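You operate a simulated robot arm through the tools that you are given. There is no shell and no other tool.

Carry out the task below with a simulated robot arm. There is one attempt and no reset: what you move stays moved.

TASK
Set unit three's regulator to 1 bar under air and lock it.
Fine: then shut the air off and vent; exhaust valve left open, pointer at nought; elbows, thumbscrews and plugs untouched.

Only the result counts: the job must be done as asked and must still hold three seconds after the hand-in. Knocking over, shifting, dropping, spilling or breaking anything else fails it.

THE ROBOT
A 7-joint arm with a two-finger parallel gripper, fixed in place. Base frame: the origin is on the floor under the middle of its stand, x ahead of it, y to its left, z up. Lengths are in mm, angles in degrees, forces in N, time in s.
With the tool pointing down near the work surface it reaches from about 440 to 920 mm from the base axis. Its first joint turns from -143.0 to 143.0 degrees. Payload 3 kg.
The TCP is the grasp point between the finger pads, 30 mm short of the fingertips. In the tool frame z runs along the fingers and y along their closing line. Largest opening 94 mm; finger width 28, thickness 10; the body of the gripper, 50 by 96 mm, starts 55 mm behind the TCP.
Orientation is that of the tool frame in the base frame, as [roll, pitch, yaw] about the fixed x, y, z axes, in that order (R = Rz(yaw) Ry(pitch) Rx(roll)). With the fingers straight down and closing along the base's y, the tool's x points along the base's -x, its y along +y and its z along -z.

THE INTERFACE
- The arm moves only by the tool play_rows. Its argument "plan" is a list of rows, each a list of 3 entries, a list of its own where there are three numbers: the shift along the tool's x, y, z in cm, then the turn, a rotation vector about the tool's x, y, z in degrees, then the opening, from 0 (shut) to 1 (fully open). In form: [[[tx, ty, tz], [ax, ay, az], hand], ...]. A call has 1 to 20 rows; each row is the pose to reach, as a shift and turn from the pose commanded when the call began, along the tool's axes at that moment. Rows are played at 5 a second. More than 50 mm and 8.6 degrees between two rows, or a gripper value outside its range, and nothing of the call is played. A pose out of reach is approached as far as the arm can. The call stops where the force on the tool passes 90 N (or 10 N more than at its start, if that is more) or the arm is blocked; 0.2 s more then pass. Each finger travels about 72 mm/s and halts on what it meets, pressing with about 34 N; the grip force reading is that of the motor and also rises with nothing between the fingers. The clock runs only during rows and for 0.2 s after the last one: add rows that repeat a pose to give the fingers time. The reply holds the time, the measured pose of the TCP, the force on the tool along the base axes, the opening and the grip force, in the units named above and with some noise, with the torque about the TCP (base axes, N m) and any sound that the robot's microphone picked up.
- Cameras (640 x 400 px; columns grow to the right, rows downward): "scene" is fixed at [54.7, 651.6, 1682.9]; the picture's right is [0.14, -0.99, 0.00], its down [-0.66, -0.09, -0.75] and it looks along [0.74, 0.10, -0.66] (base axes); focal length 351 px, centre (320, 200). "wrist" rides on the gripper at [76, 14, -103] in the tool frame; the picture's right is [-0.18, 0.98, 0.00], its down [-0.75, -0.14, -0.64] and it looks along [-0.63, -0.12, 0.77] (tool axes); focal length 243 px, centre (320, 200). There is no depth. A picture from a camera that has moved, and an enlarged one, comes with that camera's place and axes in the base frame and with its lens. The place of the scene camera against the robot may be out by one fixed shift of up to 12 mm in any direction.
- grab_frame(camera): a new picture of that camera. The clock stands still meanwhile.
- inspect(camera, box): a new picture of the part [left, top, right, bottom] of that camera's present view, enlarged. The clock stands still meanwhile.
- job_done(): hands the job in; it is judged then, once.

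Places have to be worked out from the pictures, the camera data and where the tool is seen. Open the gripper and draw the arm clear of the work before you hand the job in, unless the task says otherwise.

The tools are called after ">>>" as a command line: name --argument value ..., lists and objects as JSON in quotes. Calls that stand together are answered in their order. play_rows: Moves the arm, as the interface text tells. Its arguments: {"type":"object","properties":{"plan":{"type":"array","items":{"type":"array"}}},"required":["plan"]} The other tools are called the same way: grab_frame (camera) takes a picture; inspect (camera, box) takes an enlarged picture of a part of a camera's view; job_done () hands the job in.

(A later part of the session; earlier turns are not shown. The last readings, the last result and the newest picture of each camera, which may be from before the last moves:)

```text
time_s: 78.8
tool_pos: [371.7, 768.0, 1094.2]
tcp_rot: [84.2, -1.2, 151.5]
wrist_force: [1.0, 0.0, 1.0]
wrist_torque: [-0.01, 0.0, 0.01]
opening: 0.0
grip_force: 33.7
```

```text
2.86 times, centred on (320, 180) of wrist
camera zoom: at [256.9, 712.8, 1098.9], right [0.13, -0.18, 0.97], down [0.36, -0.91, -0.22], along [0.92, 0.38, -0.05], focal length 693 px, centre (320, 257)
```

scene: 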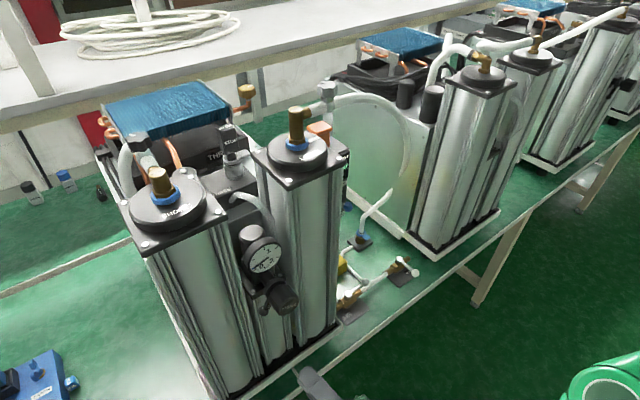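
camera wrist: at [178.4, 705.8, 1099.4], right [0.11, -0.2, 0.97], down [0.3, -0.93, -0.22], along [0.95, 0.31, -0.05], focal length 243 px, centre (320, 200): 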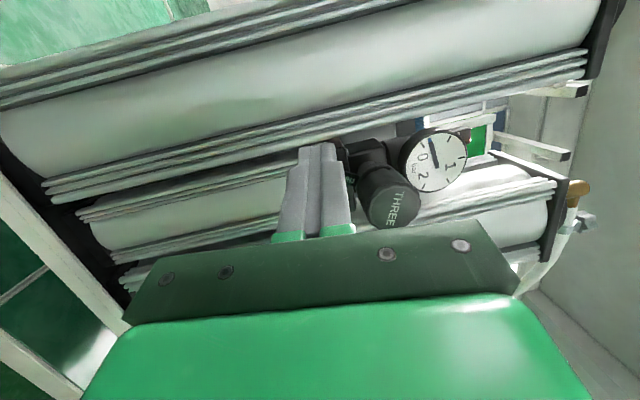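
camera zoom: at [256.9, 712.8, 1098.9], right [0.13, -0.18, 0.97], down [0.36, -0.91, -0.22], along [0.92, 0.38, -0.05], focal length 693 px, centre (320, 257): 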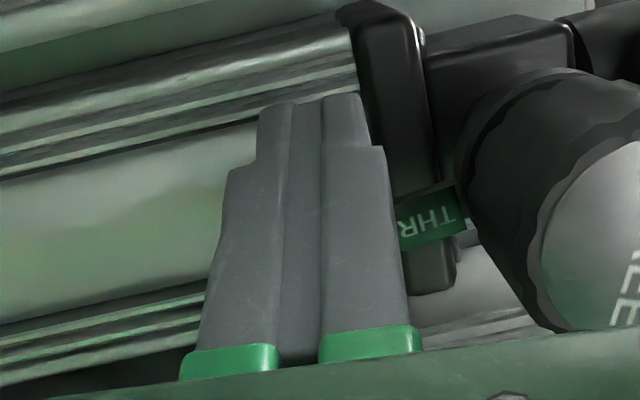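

Still free; the lever is now about straight down. I continue right.

>>> play_rows --plan '[[[-0.6, 0, -0.18], [0, 0, 0], 0], [[-1.2, 0.05, -0.36], [0, 0, 0], 0], [[-1.8, 0.1, -0.53], [0, 0, 0], 0], [[-2.2, 0.15, -0.65], [0, 0, 0], 0], [[-2.2, 0.15, -0.65], [0, 0, 0], 0]]'

>>> inspect --camera "wrist" --box '[220, 60, 480, 250]'

>>> inspect --camera "scene" --box '[240, 240, 340, 340]'

```text
time_s: 80.0
tool_pos: [387.7, 751.4, 1095.2]
tcp_rot: [84.4, -1.2, 151.5]
wrist_force: [-4.6, 0.2, -1.1]
wrist_torque: [-0.03, -0.04, 0.08]
opening: 0.3
grip_force: 33.2
```

```text
2.11 times, centred on (350, 155) of wrist
camera zoom: at [270.6, 696.7, 1099.2], right [0.13, -0.18, 0.97], down [0.36, -0.91, -0.22], along [0.92, 0.38, -0.05], focal length 511 px, centre (257, 295)
```

zoom: 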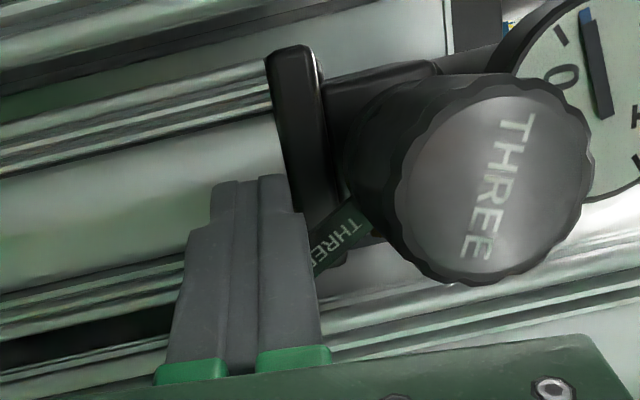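

```text
4.00 times, centred on (290, 290) of scene
camera zoom: at [54.7, 651.6, 1682.9], right [0.14, -0.99, 0.0], down [-0.66, -0.09, -0.75], along [0.74, 0.1, -0.66], focal length 1403 px, centre (440, -160)
```

zoom: 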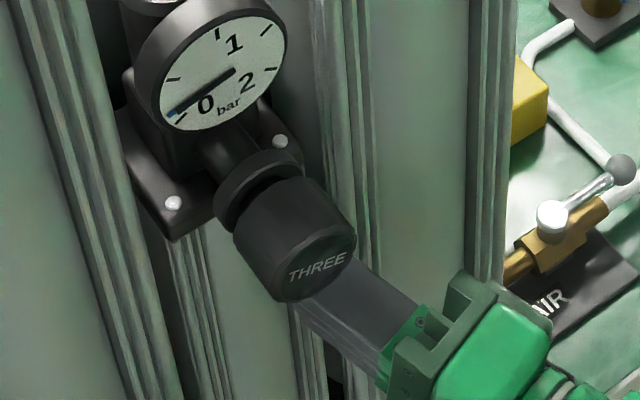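

The lever is about 27° to the right of straight down now, with a 5 N reaction. I push a few millimetres more to feel for the stop.

>>> play_rows --plan '[[[-0.3, 0.03, -0.09], [0, 0, 0], 0], [[-0.6, 0.06, -0.18], [0, 0, 0], 0], [[-0.6, 0.06, -0.18], [0, 0, 0], 0]]'

>>> inspect --camera "wrist" --box '[220, 60, 480, 250]'

```text
time_s: 80.8
tool_pos: [387.3, 750.1, 1094.0]
tcp_rot: [84.4, -1.0, 151.9]
wrist_force: [-39.1, 37.2, -4.6]
wrist_torque: [-0.39, -0.22, 1.55]
opening: 0.0
grip_force: 32.8
```

```text
2.11 times, centred on (350, 155) of wrist
camera zoom: at [271.4, 693.7, 1099.0], right [0.13, -0.18, 0.97], down [0.37, -0.9, -0.22], along [0.92, 0.39, -0.05], focal length 511 px, centre (257, 295)
```

zoom: 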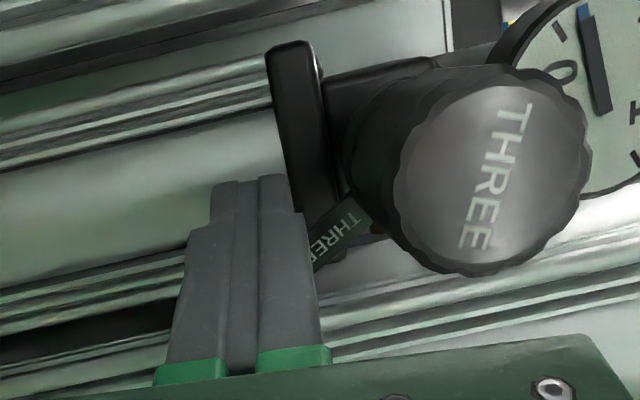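

A firm stop at about 30° right: the lever is now fully in its other position, presumably unlocked. I back off, retreat, and set up in front of the knob with the fingers opening above and below it.

>>> play_rows --plan '[[[0.6, 0, 0.15], [0, 0, 0], 0], [[1.15, -0.05, 0.35], [0, 0, 0], 0], [[2.1, 0.25, -2.7], [0, 0, 0], 0], [[3.04, 0.52, -5.84], [0, 0, 0], 0], [[3.6, 3.2, -6.2], [2.8, -1.5, 0], 0.3], [[4.24, 6.0, -6.65], [5.6, -3, 0], 0.64], [[4.24, 6.0, -6.65], [5.6, -3, 0], 0.64], [[4.24, 6.0, -6.65], [5.6, -3, 0], 0.64]]'

>>> inspect --camera "wrist" --box '[200, 40, 500, 250]'

>>> inspect --camera "scene" --box '[240, 240, 340, 340]'

```text
time_s: 82.6
tool_pos: [329.6, 702.1, 1120.9]
tcp_rot: [87.6, -1.3, 149.9]
wrist_force: [-0.1, -0.3, 0.1]
wrist_torque: [0.01, 0.01, -0.02]
opening: 60.2
grip_force: 0.0
out of reach, approached as far as the arm can: row 6, 7, 8
```

```text
1.90 times, centred on (350, 145) of wrist
camera zoom: at [212.3, 650.8, 1133.2], right [0.16, -0.14, 0.98], down [0.33, -0.93, -0.19], along [0.93, 0.35, -0.1], focal length 462 px, centre (263, 305)
```

zoom: 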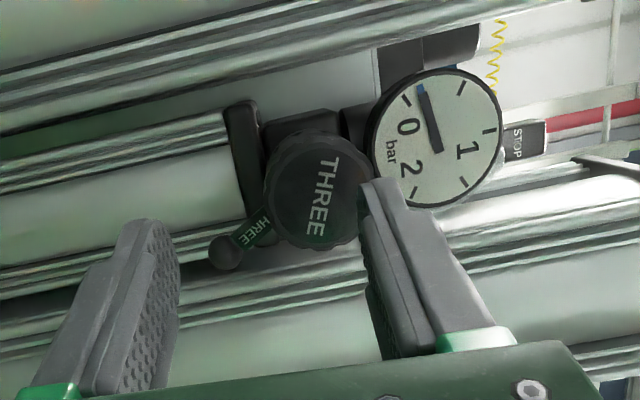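

```text
4.00 times, centred on (290, 290) of scene
camera zoom: at [54.7, 651.6, 1682.9], right [0.14, -0.99, 0.0], down [-0.66, -0.09, -0.75], along [0.74, 0.1, -0.66], focal length 1403 px, centre (440, -160)
```

zoom: 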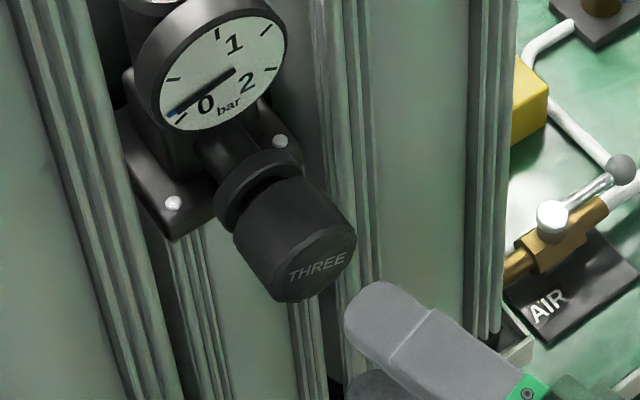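

The view is excellent: the lever now points down-right. The arm can't get high enough with so little tilt, so I'll hold the knob from above-right at about 45° to its axis, where it has freedom to swing. I reorient in front of the knob.

>>> play_rows --plan '[[[0.1, 0.5, 0], [3, 5, -4.5], 0.64], [[0.3, 1, 0], [5.9, 10, -9], 0.64], [[0.4, 1.5, -0.1], [8.9, 15, -13.5], 0.64], [[0.5, 2, -0.1], [11.9, 19.9, -18], 0.64], [[0.7, 2.5, -0.1], [14.8, 24.9, -22.5], 0.64], [[0.8, 2.9, -0.14], [17.8, 29.9, -27], 0.64], [[0.8, 2.9, -0.14], [17.8, 29.9, -27], 0.64]]'

>>> inspect --camera "wrist" --box '[180, 40, 520, 250]'

>>> inspect --camera "scene" --box '[220, 220, 360, 340]'

```text
time_s: 84.2
tool_pos: [321.8, 704.2, 1151.8]
tcp_rot: [114.5, 19.4, -176.4]
wrist_force: [-0.1, -0.3, -0.4]
wrist_torque: [-0.01, -0.01, -0.03]
opening: 60.4
grip_force: 0.2
out of reach, approached as far as the arm can: row 1, 2, 3, 4
```

```text
1.88 times, centred on (350, 145) of wrist
camera zoom: at [237.5, 610.6, 1177.3], right [-0.15, 0.4, 0.91], down [0.7, -0.6, 0.38], along [0.69, 0.69, -0.19], focal length 457 px, centre (264, 304)
```

zoom: 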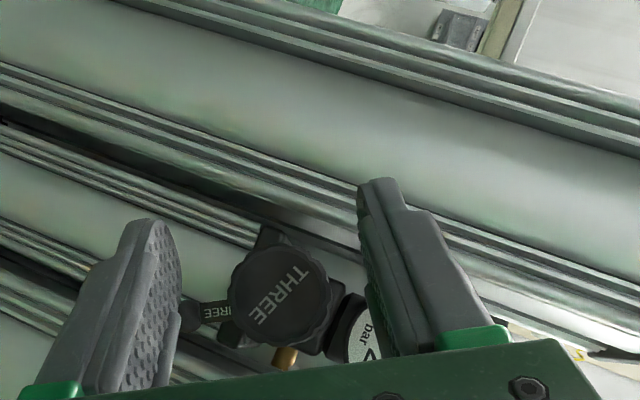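

```text
3.33 times, centred on (290, 280) of scene
camera zoom: at [54.7, 651.6, 1682.9], right [0.14, -0.99, 0.0], down [-0.66, -0.09, -0.75], along [0.74, 0.1, -0.66], focal length 1170 px, centre (420, -67)
```

zoom: 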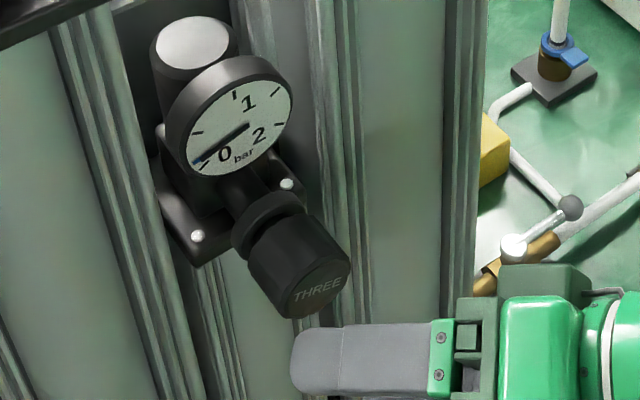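

In position: hand above-right of the knob at 45°. I move straight in along the knob axis with the fingers straddling it, then check centring.

>>> play_rows --plan '[[[-1.4, 0.05, 1.4], [0, 0, 0], 0.64], [[-2.8, 0.1, 2.8], [0, 0, 0], 0.64], [[-4.11, 0.14, 4.16], [0, 0, 0], 0.64], [[-4.11, 0.14, 4.16], [0, 0, 0], 0.64]]'

>>> inspect --camera "wrist" --box '[200, 60, 500, 250]'

>>> inspect --camera "scene" --box '[220, 220, 360, 340]'

```text
time_s: 85.2
tool_pos: [363.1, 745.2, 1150.0]
tcp_rot: [114.2, 19.4, -176.4]
wrist_force: [0.4, 1.2, -0.4]
wrist_torque: [-0.03, 0.0, 0.01]
opening: 60.1
grip_force: 0.1
```

```text
2.11 times, centred on (350, 155) of wrist
camera zoom: at [279.0, 652.0, 1175.8], right [-0.15, 0.4, 0.91], down [0.7, -0.6, 0.38], along [0.69, 0.69, -0.19], focal length 511 px, centre (257, 295)
```

zoom: 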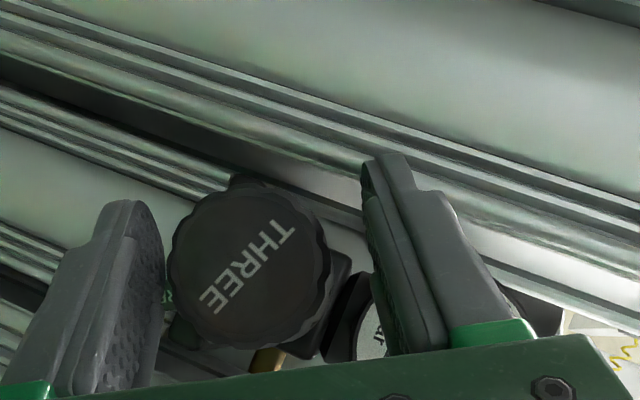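

```text
3.33 times, centred on (290, 280) of scene
camera zoom: at [54.7, 651.6, 1682.9], right [0.14, -0.99, 0.0], down [-0.66, -0.09, -0.75], along [0.74, 0.1, -0.66], focal length 1170 px, centre (420, -67)
```

zoom: 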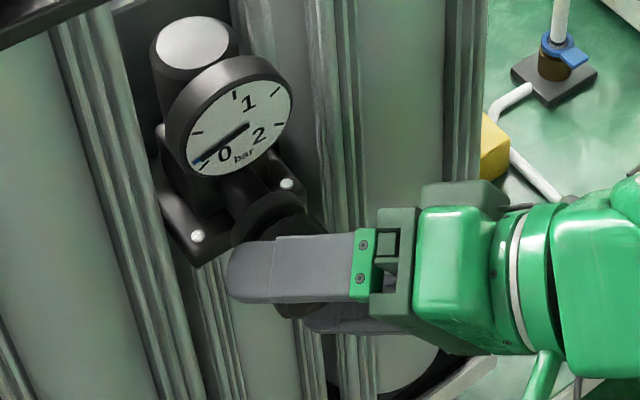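

Centred within about a millimetre. I close on the knob and turn clockwise 20° about its axis.

>>> play_rows --plan '[[[0, -0.1, 0], [0, 0, 0], 0.5], [[0, -0.1, 0], [0, 0, 0], 0.3], [[0, -0.1, 0], [0, 0, 0], 0.3], [[0, -0.1, 0], [0, 0, 0], 0.3]]'

>>> inspect --camera "wrist" --box '[200, 60, 500, 250]'

>>> play_rows --plan '[[[0, 0, 0], [-3.5, 0.2, 3.5], 0.3], [[0, 0, 0], [-7.1, 0.5, 7.1], 0.3], [[0, 0, 0], [-10.6, 0.7, 10.6], 0.3], [[0, 0, 0], [-14.2, 0.95, 14.1], 0.3], [[0, 0, 0], [-14.2, 0.95, 14.1], 0.3]]'

>>> inspect --camera "wrist" --box '[200, 60, 500, 250]'

>>> inspect --camera "scene" --box '[240, 230, 290, 275]'

```text
time_s: 86.2
tool_pos: [363.6, 744.6, 1148.1]
tcp_rot: [114.4, 19.3, -176.5]
wrist_force: [7.7, -35.5, -35.4]
wrist_torque: [0.05, -0.25, 0.01]
opening: 44.2
grip_force: 45.3
```

```text
2.11 times, centred on (350, 155) of wrist
camera zoom: at [280.3, 650.7, 1174.3], right [-0.15, 0.4, 0.91], down [0.7, -0.6, 0.38], along [0.7, 0.69, -0.19], focal length 511 px, centre (257, 295)
```

zoom: 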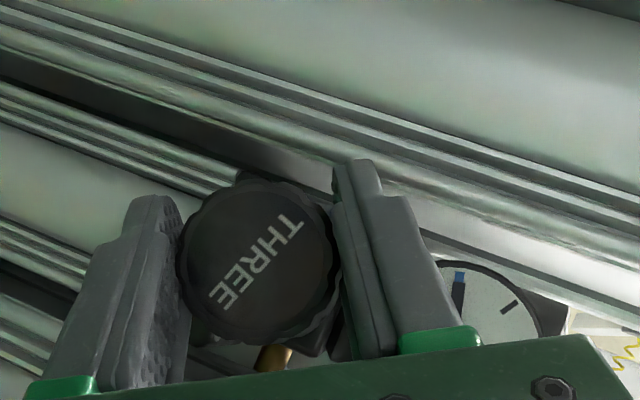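

```text
time_s: 87.4
tool_pos: [365.3, 744.6, 1149.3]
tcp_rot: [99.3, 5.6, -179.8]
wrist_force: [28.9, -0.8, -38.1]
wrist_torque: [0.09, -0.4, -0.04]
opening: 51.1
grip_force: 20.5
```

```text
2.11 times, centred on (350, 155) of wrist
camera zoom: at [287.4, 645.5, 1172.6], right [0.09, 0.16, 0.98], down [0.76, -0.65, 0.04], along [0.65, 0.74, -0.18], focal length 511 px, centre (257, 295)
```

zoom: 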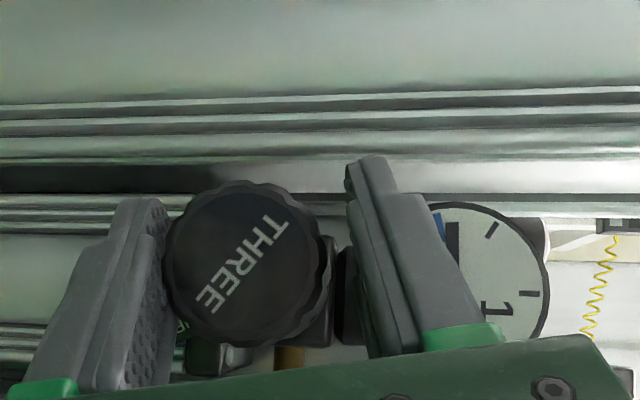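

```text
8.89 times, centred on (265, 252) of scene
camera zoom: at [54.7, 651.6, 1682.9], right [0.14, -0.99, 0.0], down [-0.66, -0.09, -0.75], along [0.74, 0.1, -0.66], focal length 3119 px, centre (809, -267)
```

zoom: 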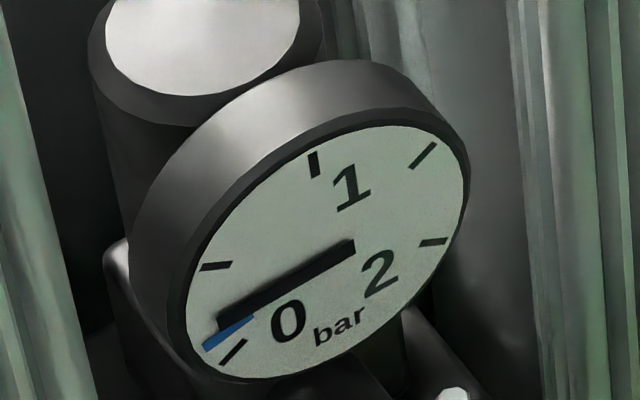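

The knob now turns with the hand, and the gauge pointer moved from about 0.11 to about 0.20 bar for 20° clockwise. One finger carried most of the load because the hand is ~2.5 mm off the knob axis, so I open, re-centre, swing back counter-clockwise 42° around the knob and grip again.

>>> play_rows --plan '[[[0, 0, 0], [0, 0, 0], 0.64], [[-0.07, -0.2, -0.06], [0, 0, 0], 0.64], [[-0.07, -0.2, -0.06], [4.9, -0.3, -4.9], 0.64], [[-0.07, -0.2, -0.06], [9.9, -0.6, -9.9], 0.64], [[-0.07, -0.2, -0.06], [14.8, -1, -14.8], 0.64], [[-0.07, -0.2, -0.06], [19.8, -1.3, -19.8], 0.64], [[-0.07, -0.2, -0.06], [24.7, -1.6, -24.7], 0.64], [[-0.07, -0.2, -0.06], [29.7, -1.9, -29.7], 0.64], [[-0.07, -0.2, -0.06], [29.7, -1.9, -29.7], 0.64]]'

>>> inspect --camera "wrist" --box '[200, 60, 500, 250]'

>>> inspect --camera "scene" --box '[240, 230, 290, 275]'

```text
time_s: 89.4
tool_pos: [364.4, 743.4, 1147.3]
tcp_rot: [133.8, 32.9, -167.7]
wrist_force: [0.8, 0.3, 0.7]
wrist_torque: [0.0, 0.01, 0.04]
opening: 60.3
grip_force: 0.0
```

```text
2.11 times, centred on (350, 155) of wrist
camera zoom: at [273.1, 657.8, 1173.9], right [-0.37, 0.62, 0.7], down [0.56, -0.45, 0.7], along [0.74, 0.64, -0.17], focal length 511 px, centre (257, 295)
```

zoom: 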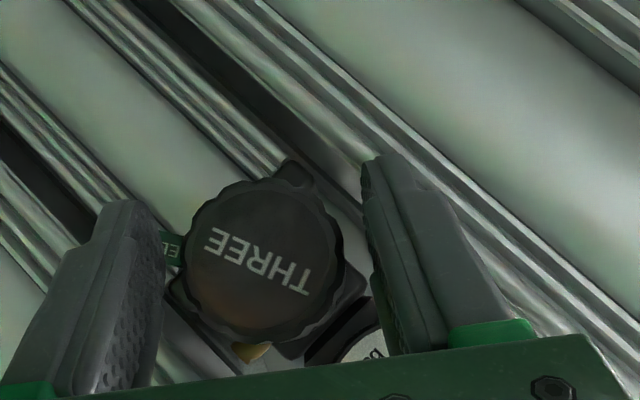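

```text
8.89 times, centred on (265, 252) of scene
camera zoom: at [54.7, 651.6, 1682.9], right [0.14, -0.99, 0.0], down [-0.66, -0.09, -0.75], along [0.74, 0.1, -0.66], focal length 3119 px, centre (809, -267)
```

zoom: 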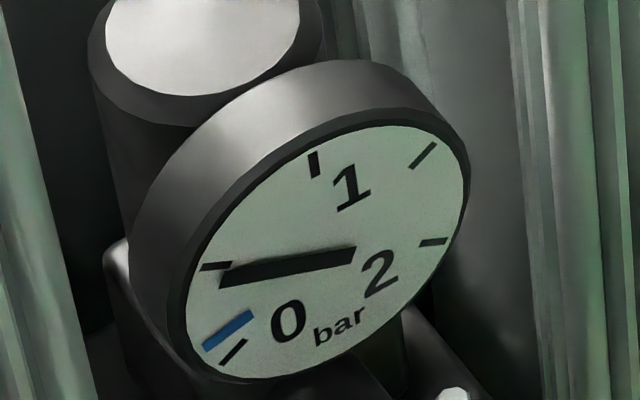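

The pressure lags and is now around 0.4 bar, with the knob's lettering having moved about 48° clockwise in all; the small blue line is just a fixed mark on the dial. I wait a second without touching anything to see where it settles.

>>> play_rows --plan '[[[0, 0, 0], [0, 0, 0], 0.64], [[0, 0, 0], [0, 0, 0], 0.64], [[0, 0, 0], [0, 0, 0], 0.64], [[0, 0, 0], [0, 0, 0], 0.64], [[0, 0, 0], [0, 0, 0], 0.64], [[0, 0, 0], [0, 0, 0], 0.64], [[0, 0, 0], [0, 0, 0], 0.64], [[0, 0, 0], [0, 0, 0], 0.64]]'

>>> inspect --camera "scene" --box '[240, 230, 290, 275]'

>>> inspect --camera "wrist" --box '[250, 120, 380, 240]'

```text
time_s: 91.2
tool_pos: [363.9, 743.3, 1148.2]
tcp_rot: [133.7, 33.0, -167.9]
wrist_force: [-0.2, -0.7, -1.0]
wrist_torque: [0.01, 0.01, 0.01]
opening: 60.3
grip_force: 0.1
```

```text
8.89 times, centred on (265, 252) of scene
camera zoom: at [54.7, 651.6, 1682.9], right [0.14, -0.99, 0.0], down [-0.66, -0.09, -0.75], along [0.74, 0.1, -0.66], focal length 3119 px, centre (809, -267)
```

zoom: 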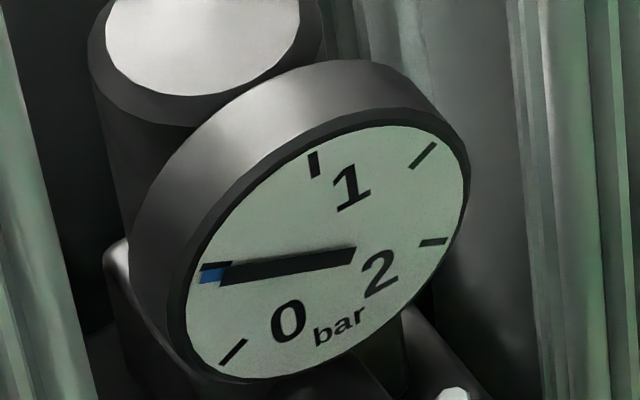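

```text
3.33 times, centred on (315, 180) of wrist
camera zoom: at [272.9, 657.8, 1174.4], right [-0.37, 0.61, 0.7], down [0.56, -0.45, 0.7], along [0.74, 0.65, -0.17], focal length 809 px, centre (337, 267)
```

zoom: 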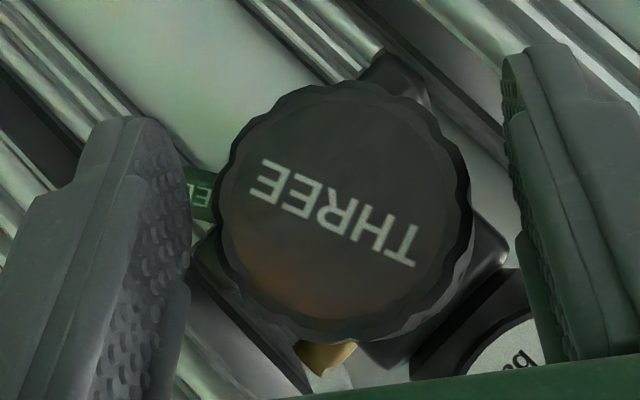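

Settled at about 0.44 bar with the lettering at 69.5°, so roughly 0.007 bar per degree; about 80° more is needed. Force readings suggest the axis is at u≈271, z≈1147, so I nudge there and close on the knob.

>>> play_rows --plan '[[[0.04, 0.17, 0.25], [0, 0, 0], 0.64], [[0.04, 0.17, 0.25], [0, 0, 0], 0.5], [[0.04, 0.17, 0.25], [0, 0, 0], 0.4], [[0.04, 0.17, 0.25], [0, 0, 0], 0.4], [[0.04, 0.17, 0.25], [0, 0, 0], 0.4]]'

>>> inspect --camera "wrist" --box '[250, 120, 380, 240]'

```text
time_s: 92.4
tool_pos: [365.1, 746.8, 1147.0]
tcp_rot: [133.8, 32.7, -167.8]
wrist_force: [9.2, -22.3, -13.2]
wrist_torque: [0.03, -0.08, 0.0]
opening: 44.8
grip_force: 45.5
```

```text
3.33 times, centred on (315, 180) of wrist
camera zoom: at [273.6, 661.0, 1173.1], right [-0.37, 0.62, 0.7], down [0.56, -0.45, 0.7], along [0.74, 0.64, -0.18], focal length 809 px, centre (337, 267)
```

zoom: 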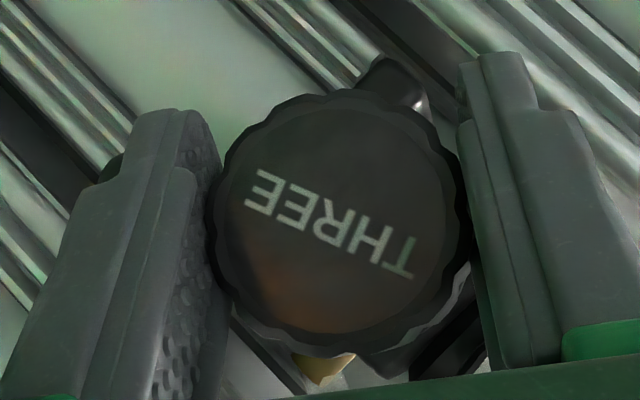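

Gripped fairly well centred (about 1.5 mm off). I correct that and turn clockwise 28°, then check lettering and pressure.

>>> play_rows --plan '[[[-0.06, -0.15, -0.06], [0, 0, 0], 0.4], [[-0.06, -0.15, -0.06], [-4.9, 0.3, 5.0], 0.4], [[-0.06, -0.15, -0.06], [-9.9, 0.6, 9.9], 0.4], [[-0.06, -0.15, -0.06], [-14.8, 0.9, 14.9], 0.4], [[-0.06, -0.15, -0.06], [-19.7, 1.3, 19.8], 0.4], [[-0.06, -0.15, -0.06], [-19.7, 1.3, 19.8], 0.4]]'

>>> inspect --camera "wrist" --box '[250, 120, 380, 240]'

>>> inspect --camera "scene" --box '[240, 230, 290, 275]'

```text
time_s: 93.4
tool_pos: [327.8, 759.6, 1150.7]
tcp_rot: [121.3, 28.0, -169.6]
wrist_force: [-28.1, -6.1, -27.1]
wrist_torque: [0.25, 1.24, 0.0]
opening: 42.9
grip_force: 4.7
stopped in row 4: the force on the tool passed its limit at 98 N (the readings are from after the stop); the commanded pose is now the measured one
```

```text
3.33 times, centred on (315, 180) of wrist
camera zoom: at [245.6, 663.1, 1171.6], right [-0.32, 0.46, 0.83], down [0.67, -0.51, 0.54], along [0.67, 0.73, -0.14], focal length 809 px, centre (337, 267)
```

zoom: 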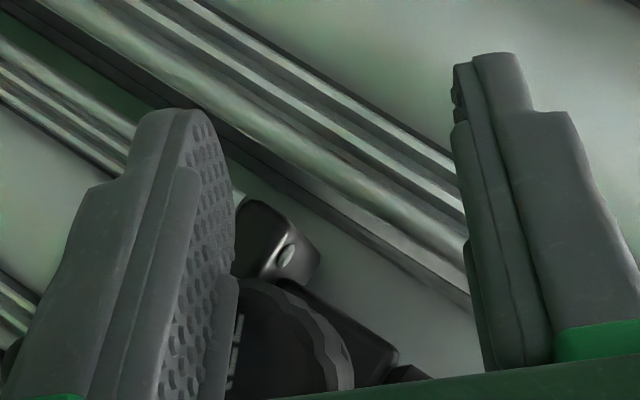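

```text
8.89 times, centred on (265, 252) of scene
camera zoom: at [54.7, 651.6, 1682.9], right [0.14, -0.99, 0.0], down [-0.66, -0.09, -0.75], along [0.74, 0.1, -0.66], focal length 3119 px, centre (809, -267)
```

zoom: 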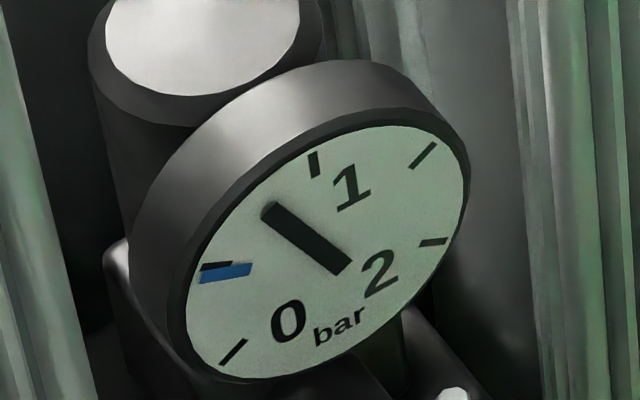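

The force limit tripped: the hand swung about 36 mm off the knob (the arm deviated mid-move) and the knob got dragged, with pressure now near 0.75 bar. I open and back straight out to clear everything, then look.

>>> play_rows --plan '[[[0, 0, 0], [0, 0, 0], 0.7], [[0, 0, 0], [0, 0, 0], 0.7], [[1.8, 0.1, -1.7], [0, 0, 0], 0.7], [[3.63, 0.18, -3.43], [0, 0, 0], 0.7], [[5.4, 0.27, -5.1], [0, 0, 0], 0.7], [[5.4, 0.27, -5.1], [0, 0, 0], 0.7]]'

>>> grab_frame --camera "wrist"

>>> inspect --camera "scene" --box '[220, 220, 340, 340]'

>>> inspect --camera "scene" --box '[240, 230, 290, 275]'

```text
time_s: 94.8
tool_pos: [278.2, 707.2, 1152.8]
tcp_rot: [121.0, 28.2, -170.4]
wrist_force: [-0.5, -0.5, -0.2]
wrist_torque: [-0.03, 0.0, -0.01]
opening: 65.9
grip_force: 0.0
```

```text
taken
camera wrist: at [197.1, 611.1, 1173.6], right [-0.32, 0.46, 0.83], down [0.66, -0.52, 0.54], along [0.68, 0.72, -0.14], focal length 243 px, centre (320, 200)
```

wrist: 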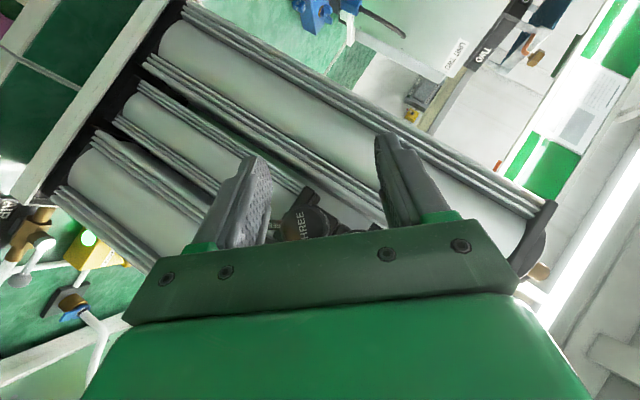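

```text
3.33 times, centred on (280, 280) of scene
camera zoom: at [54.7, 651.6, 1682.9], right [0.14, -0.99, 0.0], down [-0.66, -0.09, -0.75], along [0.74, 0.1, -0.66], focal length 1170 px, centre (453, -67)
```

zoom: 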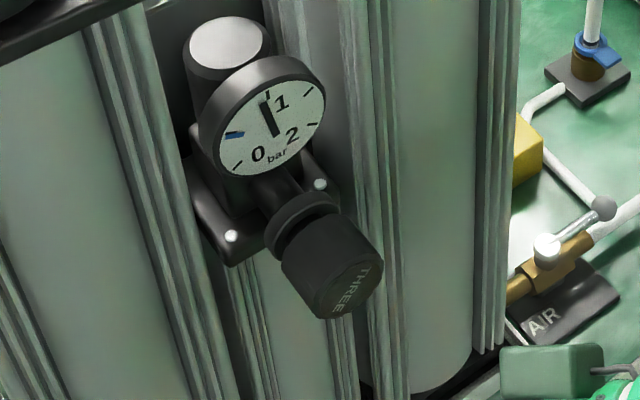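

```text
8.89 times, centred on (265, 252) of scene
camera zoom: at [54.7, 651.6, 1682.9], right [0.14, -0.99, 0.0], down [-0.66, -0.09, -0.75], along [0.74, 0.1, -0.66], focal length 3119 px, centre (809, -267)
```

zoom: 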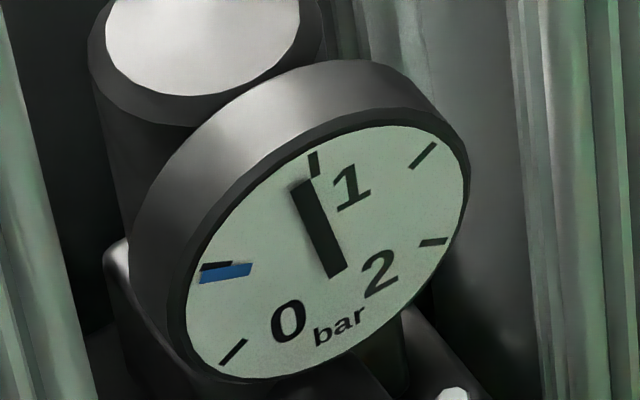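

Lucky: the knob landed close: the pointer reads about 0.92 bar and may still be settling. I wait with the hand clear.

>>> play_rows --plan '[[[0, 0, 0], [0, 0, 0], 0.7], [[0, 0, 0], [0, 0, 0], 0.7], [[0, 0, 0], [0, 0, 0], 0.7], [[0, 0, 0], [0, 0, 0], 0.7], [[0, 0, 0], [0, 0, 0], 0.7], [[0, 0, 0], [0, 0, 0], 0.7], [[0, 0, 0], [0, 0, 0], 0.7], [[0, 0, 0], [0, 0, 0], 0.7], [[0, 0, 0], [0, 0, 0], 0.7], [[0, 0, 0], [0, 0, 0], 0.7]]'

>>> inspect --camera "scene" --box '[240, 230, 290, 275]'

>>> inspect --camera "scene" --box '[262, 270, 302, 320]'

>>> inspect --camera "wrist" --box '[250, 140, 400, 250]'

```text
time_s: 97.0
tool_pos: [279.8, 707.8, 1153.3]
tcp_rot: [121.0, 28.3, -170.3]
wrist_force: [-0.5, -0.7, -0.3]
wrist_torque: [0.03, 0.04, 0.0]
opening: 65.8
grip_force: 0.1
```

```text
8.89 times, centred on (265, 252) of scene
camera zoom: at [54.7, 651.6, 1682.9], right [0.14, -0.99, 0.0], down [-0.66, -0.09, -0.75], along [0.74, 0.1, -0.66], focal length 3119 px, centre (809, -267)
```

zoom: 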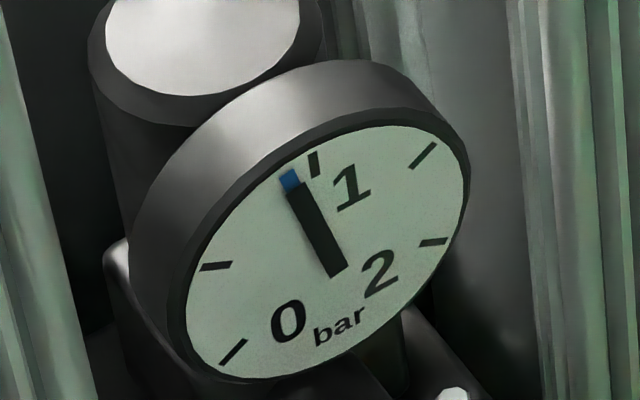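

```text
8.00 times, centred on (282, 295) of scene
camera zoom: at [54.7, 651.6, 1682.9], right [0.14, -0.99, 0.0], down [-0.66, -0.09, -0.75], along [0.74, 0.1, -0.66], focal length 2807 px, centre (624, -560)
```

zoom: 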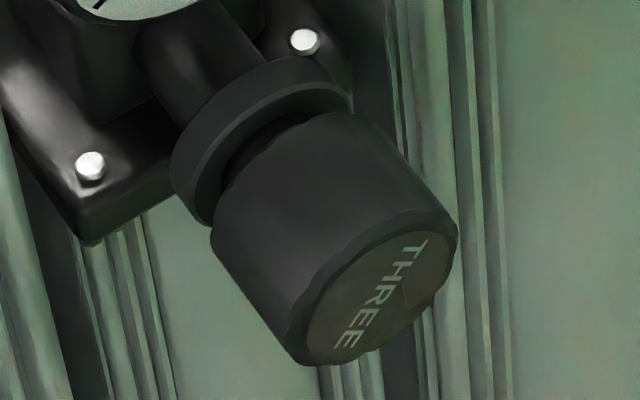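

```text
3.64 times, centred on (325, 195) of wrist
camera zoom: at [196.9, 611.3, 1173.6], right [-0.32, 0.46, 0.83], down [0.66, -0.52, 0.54], along [0.68, 0.72, -0.14], focal length 882 px, centre (302, 218)
```

zoom: 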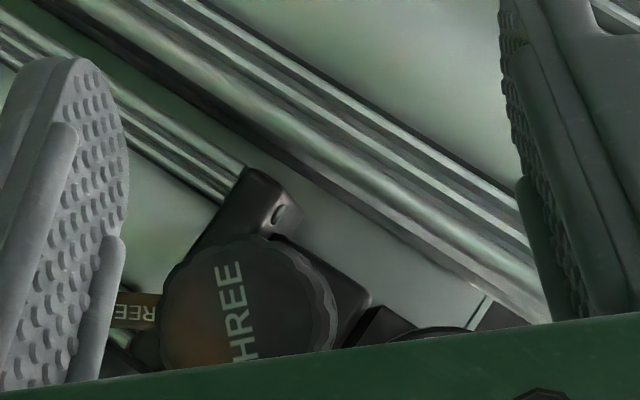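

Steady at about 0.90 bar, so roughly 15° more clockwise is needed. The range between about 57° and 77° hand angle behaved well before, so I set the hand back up there in front of the knob.

>>> play_rows --plan '[[[-1.2, -0.9, 0.2], [-1.4, -0.4, 2.3], 0.64], [[-2.4, -1.8, 0.3], [-2.9, -0.7, 4.7], 0.64], [[-3.54, -2.64, 0.48], [-4.3, -1.1, 7.0], 0.64], [[-3.54, -2.64, 0.48], [-4.3, -1.1, 7.0], 0.64]]'

>>> inspect --camera "wrist" --box '[200, 60, 500, 250]'

>>> inspect --camera "scene" --box '[240, 230, 290, 275]'

```text
time_s: 98.0
tool_pos: [324.1, 703.5, 1148.2]
tcp_rot: [114.6, 22.6, -175.0]
wrist_force: [-0.2, 0.6, 0.0]
wrist_torque: [-0.01, 0.03, -0.02]
opening: 60.2
grip_force: 0.2
```

```text
2.11 times, centred on (350, 155) of wrist
camera zoom: at [240.2, 609.6, 1170.0], right [-0.21, 0.39, 0.9], down [0.69, -0.59, 0.42], along [0.69, 0.71, -0.15], focal length 511 px, centre (257, 295)
```

zoom: 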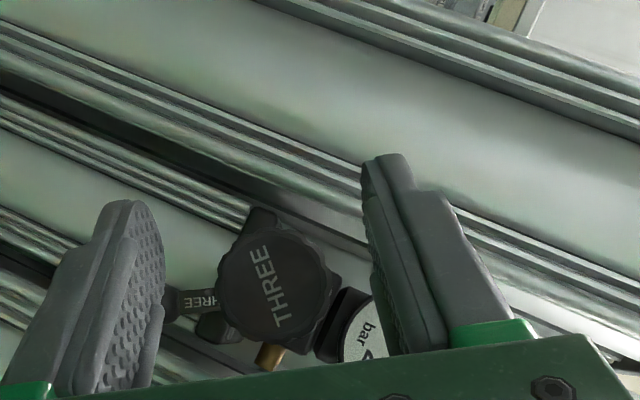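

```text
8.89 times, centred on (265, 252) of scene
camera zoom: at [54.7, 651.6, 1682.9], right [0.14, -0.99, 0.0], down [-0.66, -0.09, -0.75], along [0.74, 0.1, -0.66], focal length 3119 px, centre (809, -267)
```

zoom: 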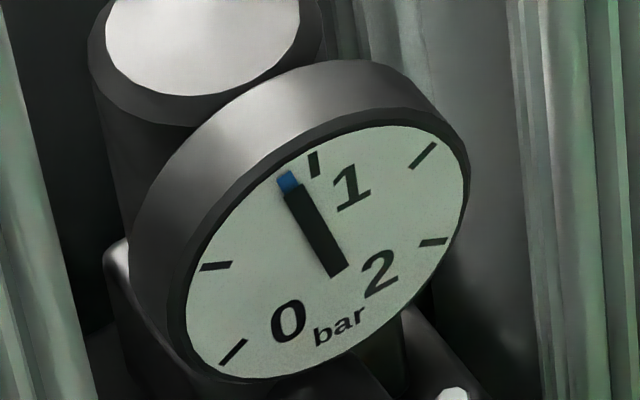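

Stable at ~0.9 bar and nicely lined up. I move straight in around the knob, check centring, and close.

>>> play_rows --plan '[[[-1.3, 0.0, 1.4], [0, 0, 0], 0.64], [[-2.7, 0.0, 2.8], [0, 0, 0], 0.64], [[-3.98, 0.03, 4.15], [0, 0, 0], 0.64], [[-3.98, 0.03, 4.15], [0, 0, 0], 0.64]]'

>>> inspect --camera "wrist" --box '[220, 80, 420, 250]'

```text
time_s: 99.0
tool_pos: [361.7, 747.0, 1147.4]
tcp_rot: [114.6, 22.6, -174.9]
wrist_force: [-0.3, -0.5, 0.2]
wrist_torque: [0.0, -0.02, -0.02]
opening: 60.0
grip_force: 0.0
```

```text
2.35 times, centred on (320, 165) of wrist
camera zoom: at [278.9, 650.3, 1167.9], right [-0.21, 0.39, 0.9], down [0.7, -0.58, 0.42], along [0.69, 0.71, -0.15], focal length 571 px, centre (320, 282)
```

zoom: 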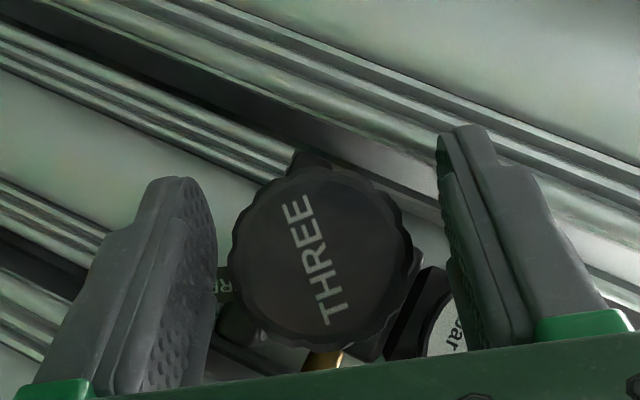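

Well centred (within about half a millimetre across the pads). I close on the knob and check the side force.

>>> play_rows --plan '[[[-0.1, 0.04, -0.1], [0, 0, 0], 0.5], [[-0.1, 0.04, -0.1], [0, 0, 0], 0.4], [[-0.1, 0.04, -0.1], [0, 0, 0], 0.4], [[-0.1, 0.04, -0.1], [0, 0, 0], 0.4]]'

>>> inspect --camera "scene" --box '[240, 230, 290, 275]'

```text
time_s: 100.0
tool_pos: [362.6, 744.9, 1147.0]
tcp_rot: [114.8, 22.6, -175.1]
wrist_force: [10.9, -9.4, -11.5]
wrist_torque: [-0.17, 0.1, -0.07]
opening: 47.7
grip_force: 8.4
```

```text
8.89 times, centred on (265, 252) of scene
camera zoom: at [54.7, 651.6, 1682.9], right [0.14, -0.99, 0.0], down [-0.66, -0.09, -0.75], along [0.74, 0.1, -0.66], focal length 3119 px, centre (809, -267)
```

zoom: 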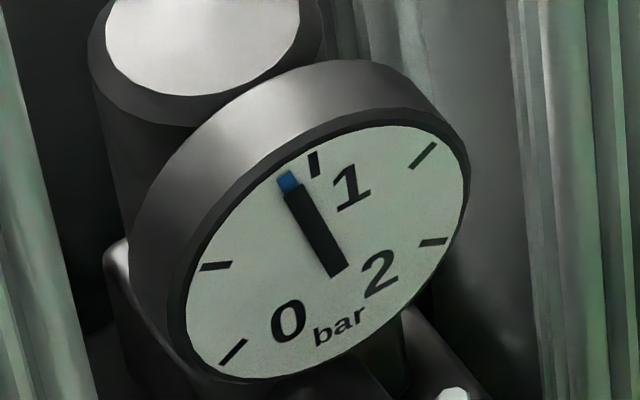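

The grip hasn't fully closed (47.7 mm, 8 N). I hold and close a bit more.

>>> play_rows --plan '[[[0, 0, 0], [0, 0, 0], 0.35], [[0, 0, 0], [0, 0, 0], 0.3], [[0, 0, 0], [0, 0, 0], 0.3], [[0, 0, 0], [0, 0, 0], 0.3]]'

>>> inspect --camera "wrist" --box '[220, 80, 420, 250]'

```text
time_s: 101.0
tool_pos: [364.6, 744.8, 1148.1]
tcp_rot: [114.7, 22.6, -175.1]
wrist_force: [15.5, -20.2, -21.7]
wrist_torque: [-0.39, 0.32, -0.19]
opening: 46.7
grip_force: 16.4
```

```text
2.35 times, centred on (320, 165) of wrist
camera zoom: at [280.7, 650.1, 1169.1], right [-0.21, 0.39, 0.9], down [0.69, -0.59, 0.42], along [0.69, 0.71, -0.15], focal length 571 px, centre (320, 282)
```

zoom: 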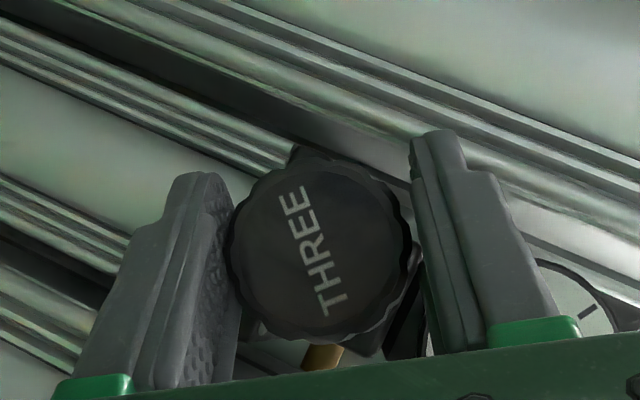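

Only the lower finger touches; the hand is about 1.5 mm too high along the closing line. I shift by that so both pads seat.

>>> play_rows --plan '[[[0, -0.15, 0], [0, 0, 0], 0.3], [[0, -0.2, 0], [0, 0, 0], 0.3], [[0, -0.2, 0], [0, 0, 0], 0.3], [[0, -0.2, 0], [0, 0, 0], 0.3]]'

>>> inspect --camera "wrist" --box '[220, 80, 420, 250]'

>>> inspect --camera "scene" --box '[240, 230, 290, 275]'

```text
time_s: 102.0
tool_pos: [364.1, 743.5, 1147.0]
tcp_rot: [114.6, 22.6, -175.2]
wrist_force: [22.3, -2.6, -0.9]
wrist_torque: [0.05, -0.08, -0.08]
opening: 43.4
grip_force: 44.9
```

```text
2.35 times, centred on (320, 165) of wrist
camera zoom: at [281.7, 648.9, 1168.5], right [-0.21, 0.39, 0.9], down [0.69, -0.59, 0.42], along [0.69, 0.71, -0.15], focal length 571 px, centre (320, 282)
```

zoom: 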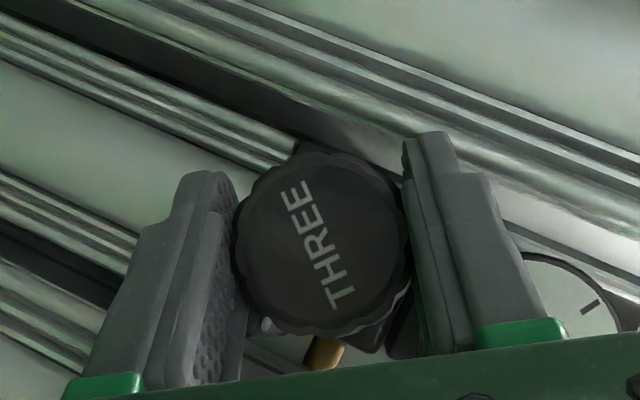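

```text
8.89 times, centred on (265, 252) of scene
camera zoom: at [54.7, 651.6, 1682.9], right [0.14, -0.99, 0.0], down [-0.66, -0.09, -0.75], along [0.74, 0.1, -0.66], focal length 3119 px, centre (809, -267)
```

zoom: 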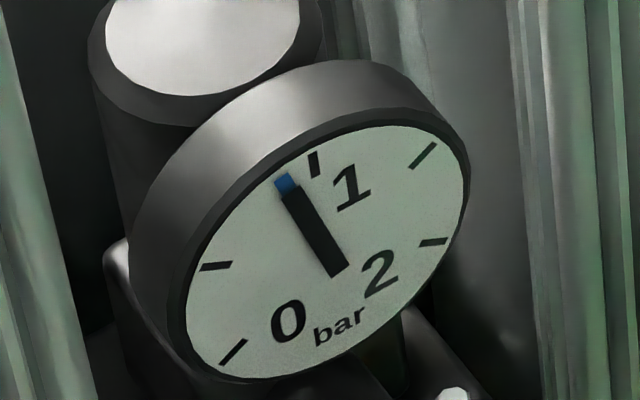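

Both pads are seated (43.4 mm, 45 N). I turn clockwise 12° in small rows and hold.

>>> play_rows --plan '[[[0, 0, 0], [-1.4, 0, 1.4], 0.3], [[0, 0, 0], [-2.8, 0, 2.8], 0.3], [[0, 0, 0], [-4.2, 0, 4.2], 0.3], [[0, 0, 0], [-5.7, 0, 5.7], 0.3], [[0, 0, 0], [-7.1, 0, 7.1], 0.3], [[0, 0, 0], [-8.5, 0, 8.5], 0.3], [[0, 0, 0], [-8.5, 0, 8.5], 0.3], [[0, 0, 0], [-8.5, 0, 8.5], 0.3], [[0, 0, 0], [-8.5, 0, 8.5], 0.3], [[0, 0, 0], [-8.5, 0, 8.5], 0.3], [[0, 0, 0], [-8.5, 0, 8.5], 0.3], [[0, 0, 0], [-8.5, 0, 8.5], 0.3]]'

>>> inspect --camera "scene" --box '[240, 230, 290, 275]'

>>> inspect --camera "wrist" --box '[220, 80, 420, 250]'

```text
time_s: 104.6
tool_pos: [364.9, 743.6, 1146.9]
tcp_rot: [106.3, 15.4, -177.8]
wrist_force: [43.6, -9.4, 24.7]
wrist_torque: [0.26, -0.23, -0.48]
opening: 43.0
grip_force: 45.4
```

```text
8.89 times, centred on (265, 252) of scene
camera zoom: at [54.7, 651.6, 1682.9], right [0.14, -0.99, 0.0], down [-0.66, -0.09, -0.75], along [0.74, 0.1, -0.66], focal length 3119 px, centre (809, -267)
```

zoom: 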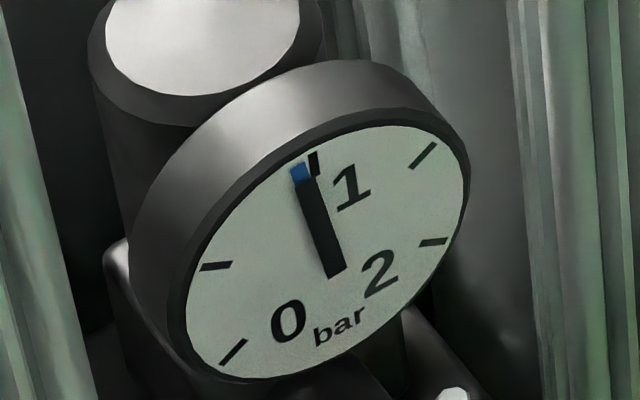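

```text
2.35 times, centred on (320, 165) of wrist
camera zoom: at [285.0, 645.7, 1166.5], right [-0.08, 0.27, 0.96], down [0.74, -0.63, 0.24], along [0.67, 0.73, -0.15], focal length 571 px, centre (320, 282)
```

zoom: 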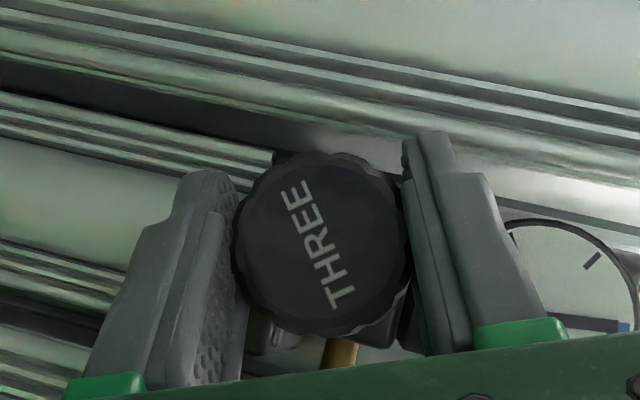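

Pointer about 0.94 bar, and the knob follows the hand exactly. Side force is ~50 N, so I relieve it slightly while turning another 9° clockwise.

>>> play_rows --plan '[[[-0.12, 0.03, -0.04], [0, 0, 0], 0.3], [[-0.25, 0.05, -0.08], [-1.6, 0, 1.6], 0.3], [[-0.25, 0.05, -0.08], [-3.2, 0, 3.2], 0.3], [[-0.25, 0.05, -0.08], [-4.8, 0, 4.8], 0.3], [[-0.25, 0.05, -0.08], [-6.4, 0, 6.4], 0.3], [[-0.25, 0.05, -0.08], [-6.4, 0, 6.4], 0.3], [[-0.25, 0.05, -0.08], [-6.4, 0, 6.4], 0.3], [[-0.25, 0.05, -0.08], [-6.4, 0, 6.4], 0.3], [[-0.25, 0.05, -0.08], [-6.4, 0, 6.4], 0.3], [[-0.25, 0.05, -0.08], [-6.4, 0, 6.4], 0.3]]'

>>> inspect --camera "scene" --box '[240, 230, 290, 275]'

>>> inspect --camera "wrist" --box '[220, 80, 480, 250]'

```text
time_s: 106.8
tool_pos: [366.4, 744.1, 1146.1]
tcp_rot: [98.6, 8.3, -179.4]
wrist_force: [-14.7, -34.2, -38.3]
wrist_torque: [-0.3, 0.07, -0.05]
opening: 42.5
grip_force: 45.0
```

```text
8.89 times, centred on (265, 252) of scene
camera zoom: at [54.7, 651.6, 1682.9], right [0.14, -0.99, 0.0], down [-0.66, -0.09, -0.75], along [0.74, 0.1, -0.66], focal length 3119 px, centre (809, -267)
```

zoom: 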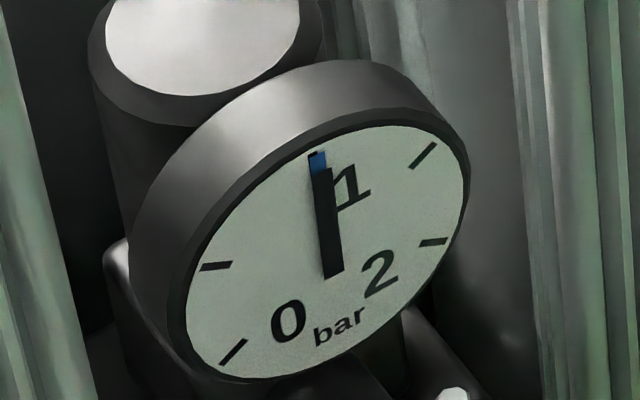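

```text
2.35 times, centred on (350, 165) of wrist
camera zoom: at [288.9, 643.7, 1164.0], right [0.04, 0.15, 0.99], down [0.76, -0.65, 0.07], along [0.65, 0.75, -0.14], focal length 571 px, centre (249, 282)
```

zoom: 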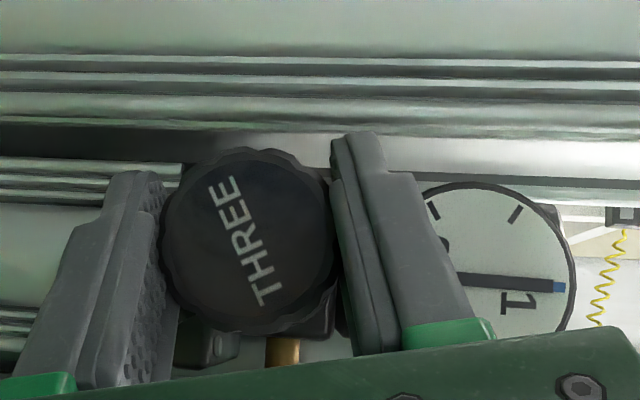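

The pointer is on the 1 mark (direction works out to about 1.00 bar) in both cameras. Before letting go I relieve the ~50 N side load so that release doesn't disturb the knob.

>>> play_rows --plan '[[[0.06, -0.11, -0.08], [0, 0, 0], 0.3], [[0.1, -0.2, -0.13], [0, 0, 0], 0.3], [[0.1, -0.2, -0.13], [0, 0, 0], 0.3], [[0.1, -0.2, -0.13], [0, 0, 0], 0.3], [[0.1, -0.2, -0.13], [0, 0, 0], 0.3]]'

>>> inspect --camera "scene" --box '[240, 230, 290, 275]'

```text
time_s: 108.0
tool_pos: [367.4, 741.7, 1146.6]
tcp_rot: [98.3, 8.4, -179.4]
wrist_force: [5.4, 20.0, 4.2]
wrist_torque: [-0.16, 0.25, -0.07]
opening: 42.4
grip_force: 44.8
```

```text
8.89 times, centred on (265, 252) of scene
camera zoom: at [54.7, 651.6, 1682.9], right [0.14, -0.99, 0.0], down [-0.66, -0.09, -0.75], along [0.74, 0.1, -0.66], focal length 3119 px, centre (809, -267)
```

zoom: 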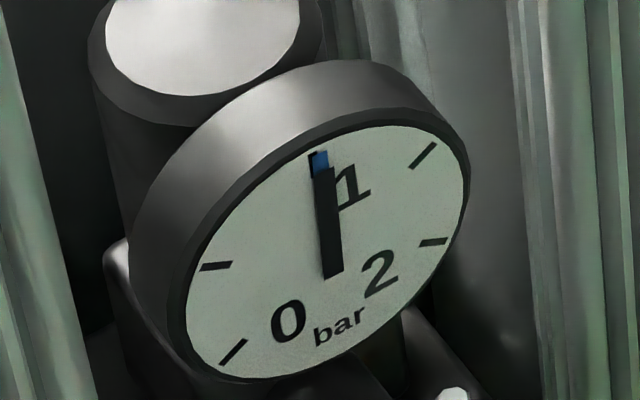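

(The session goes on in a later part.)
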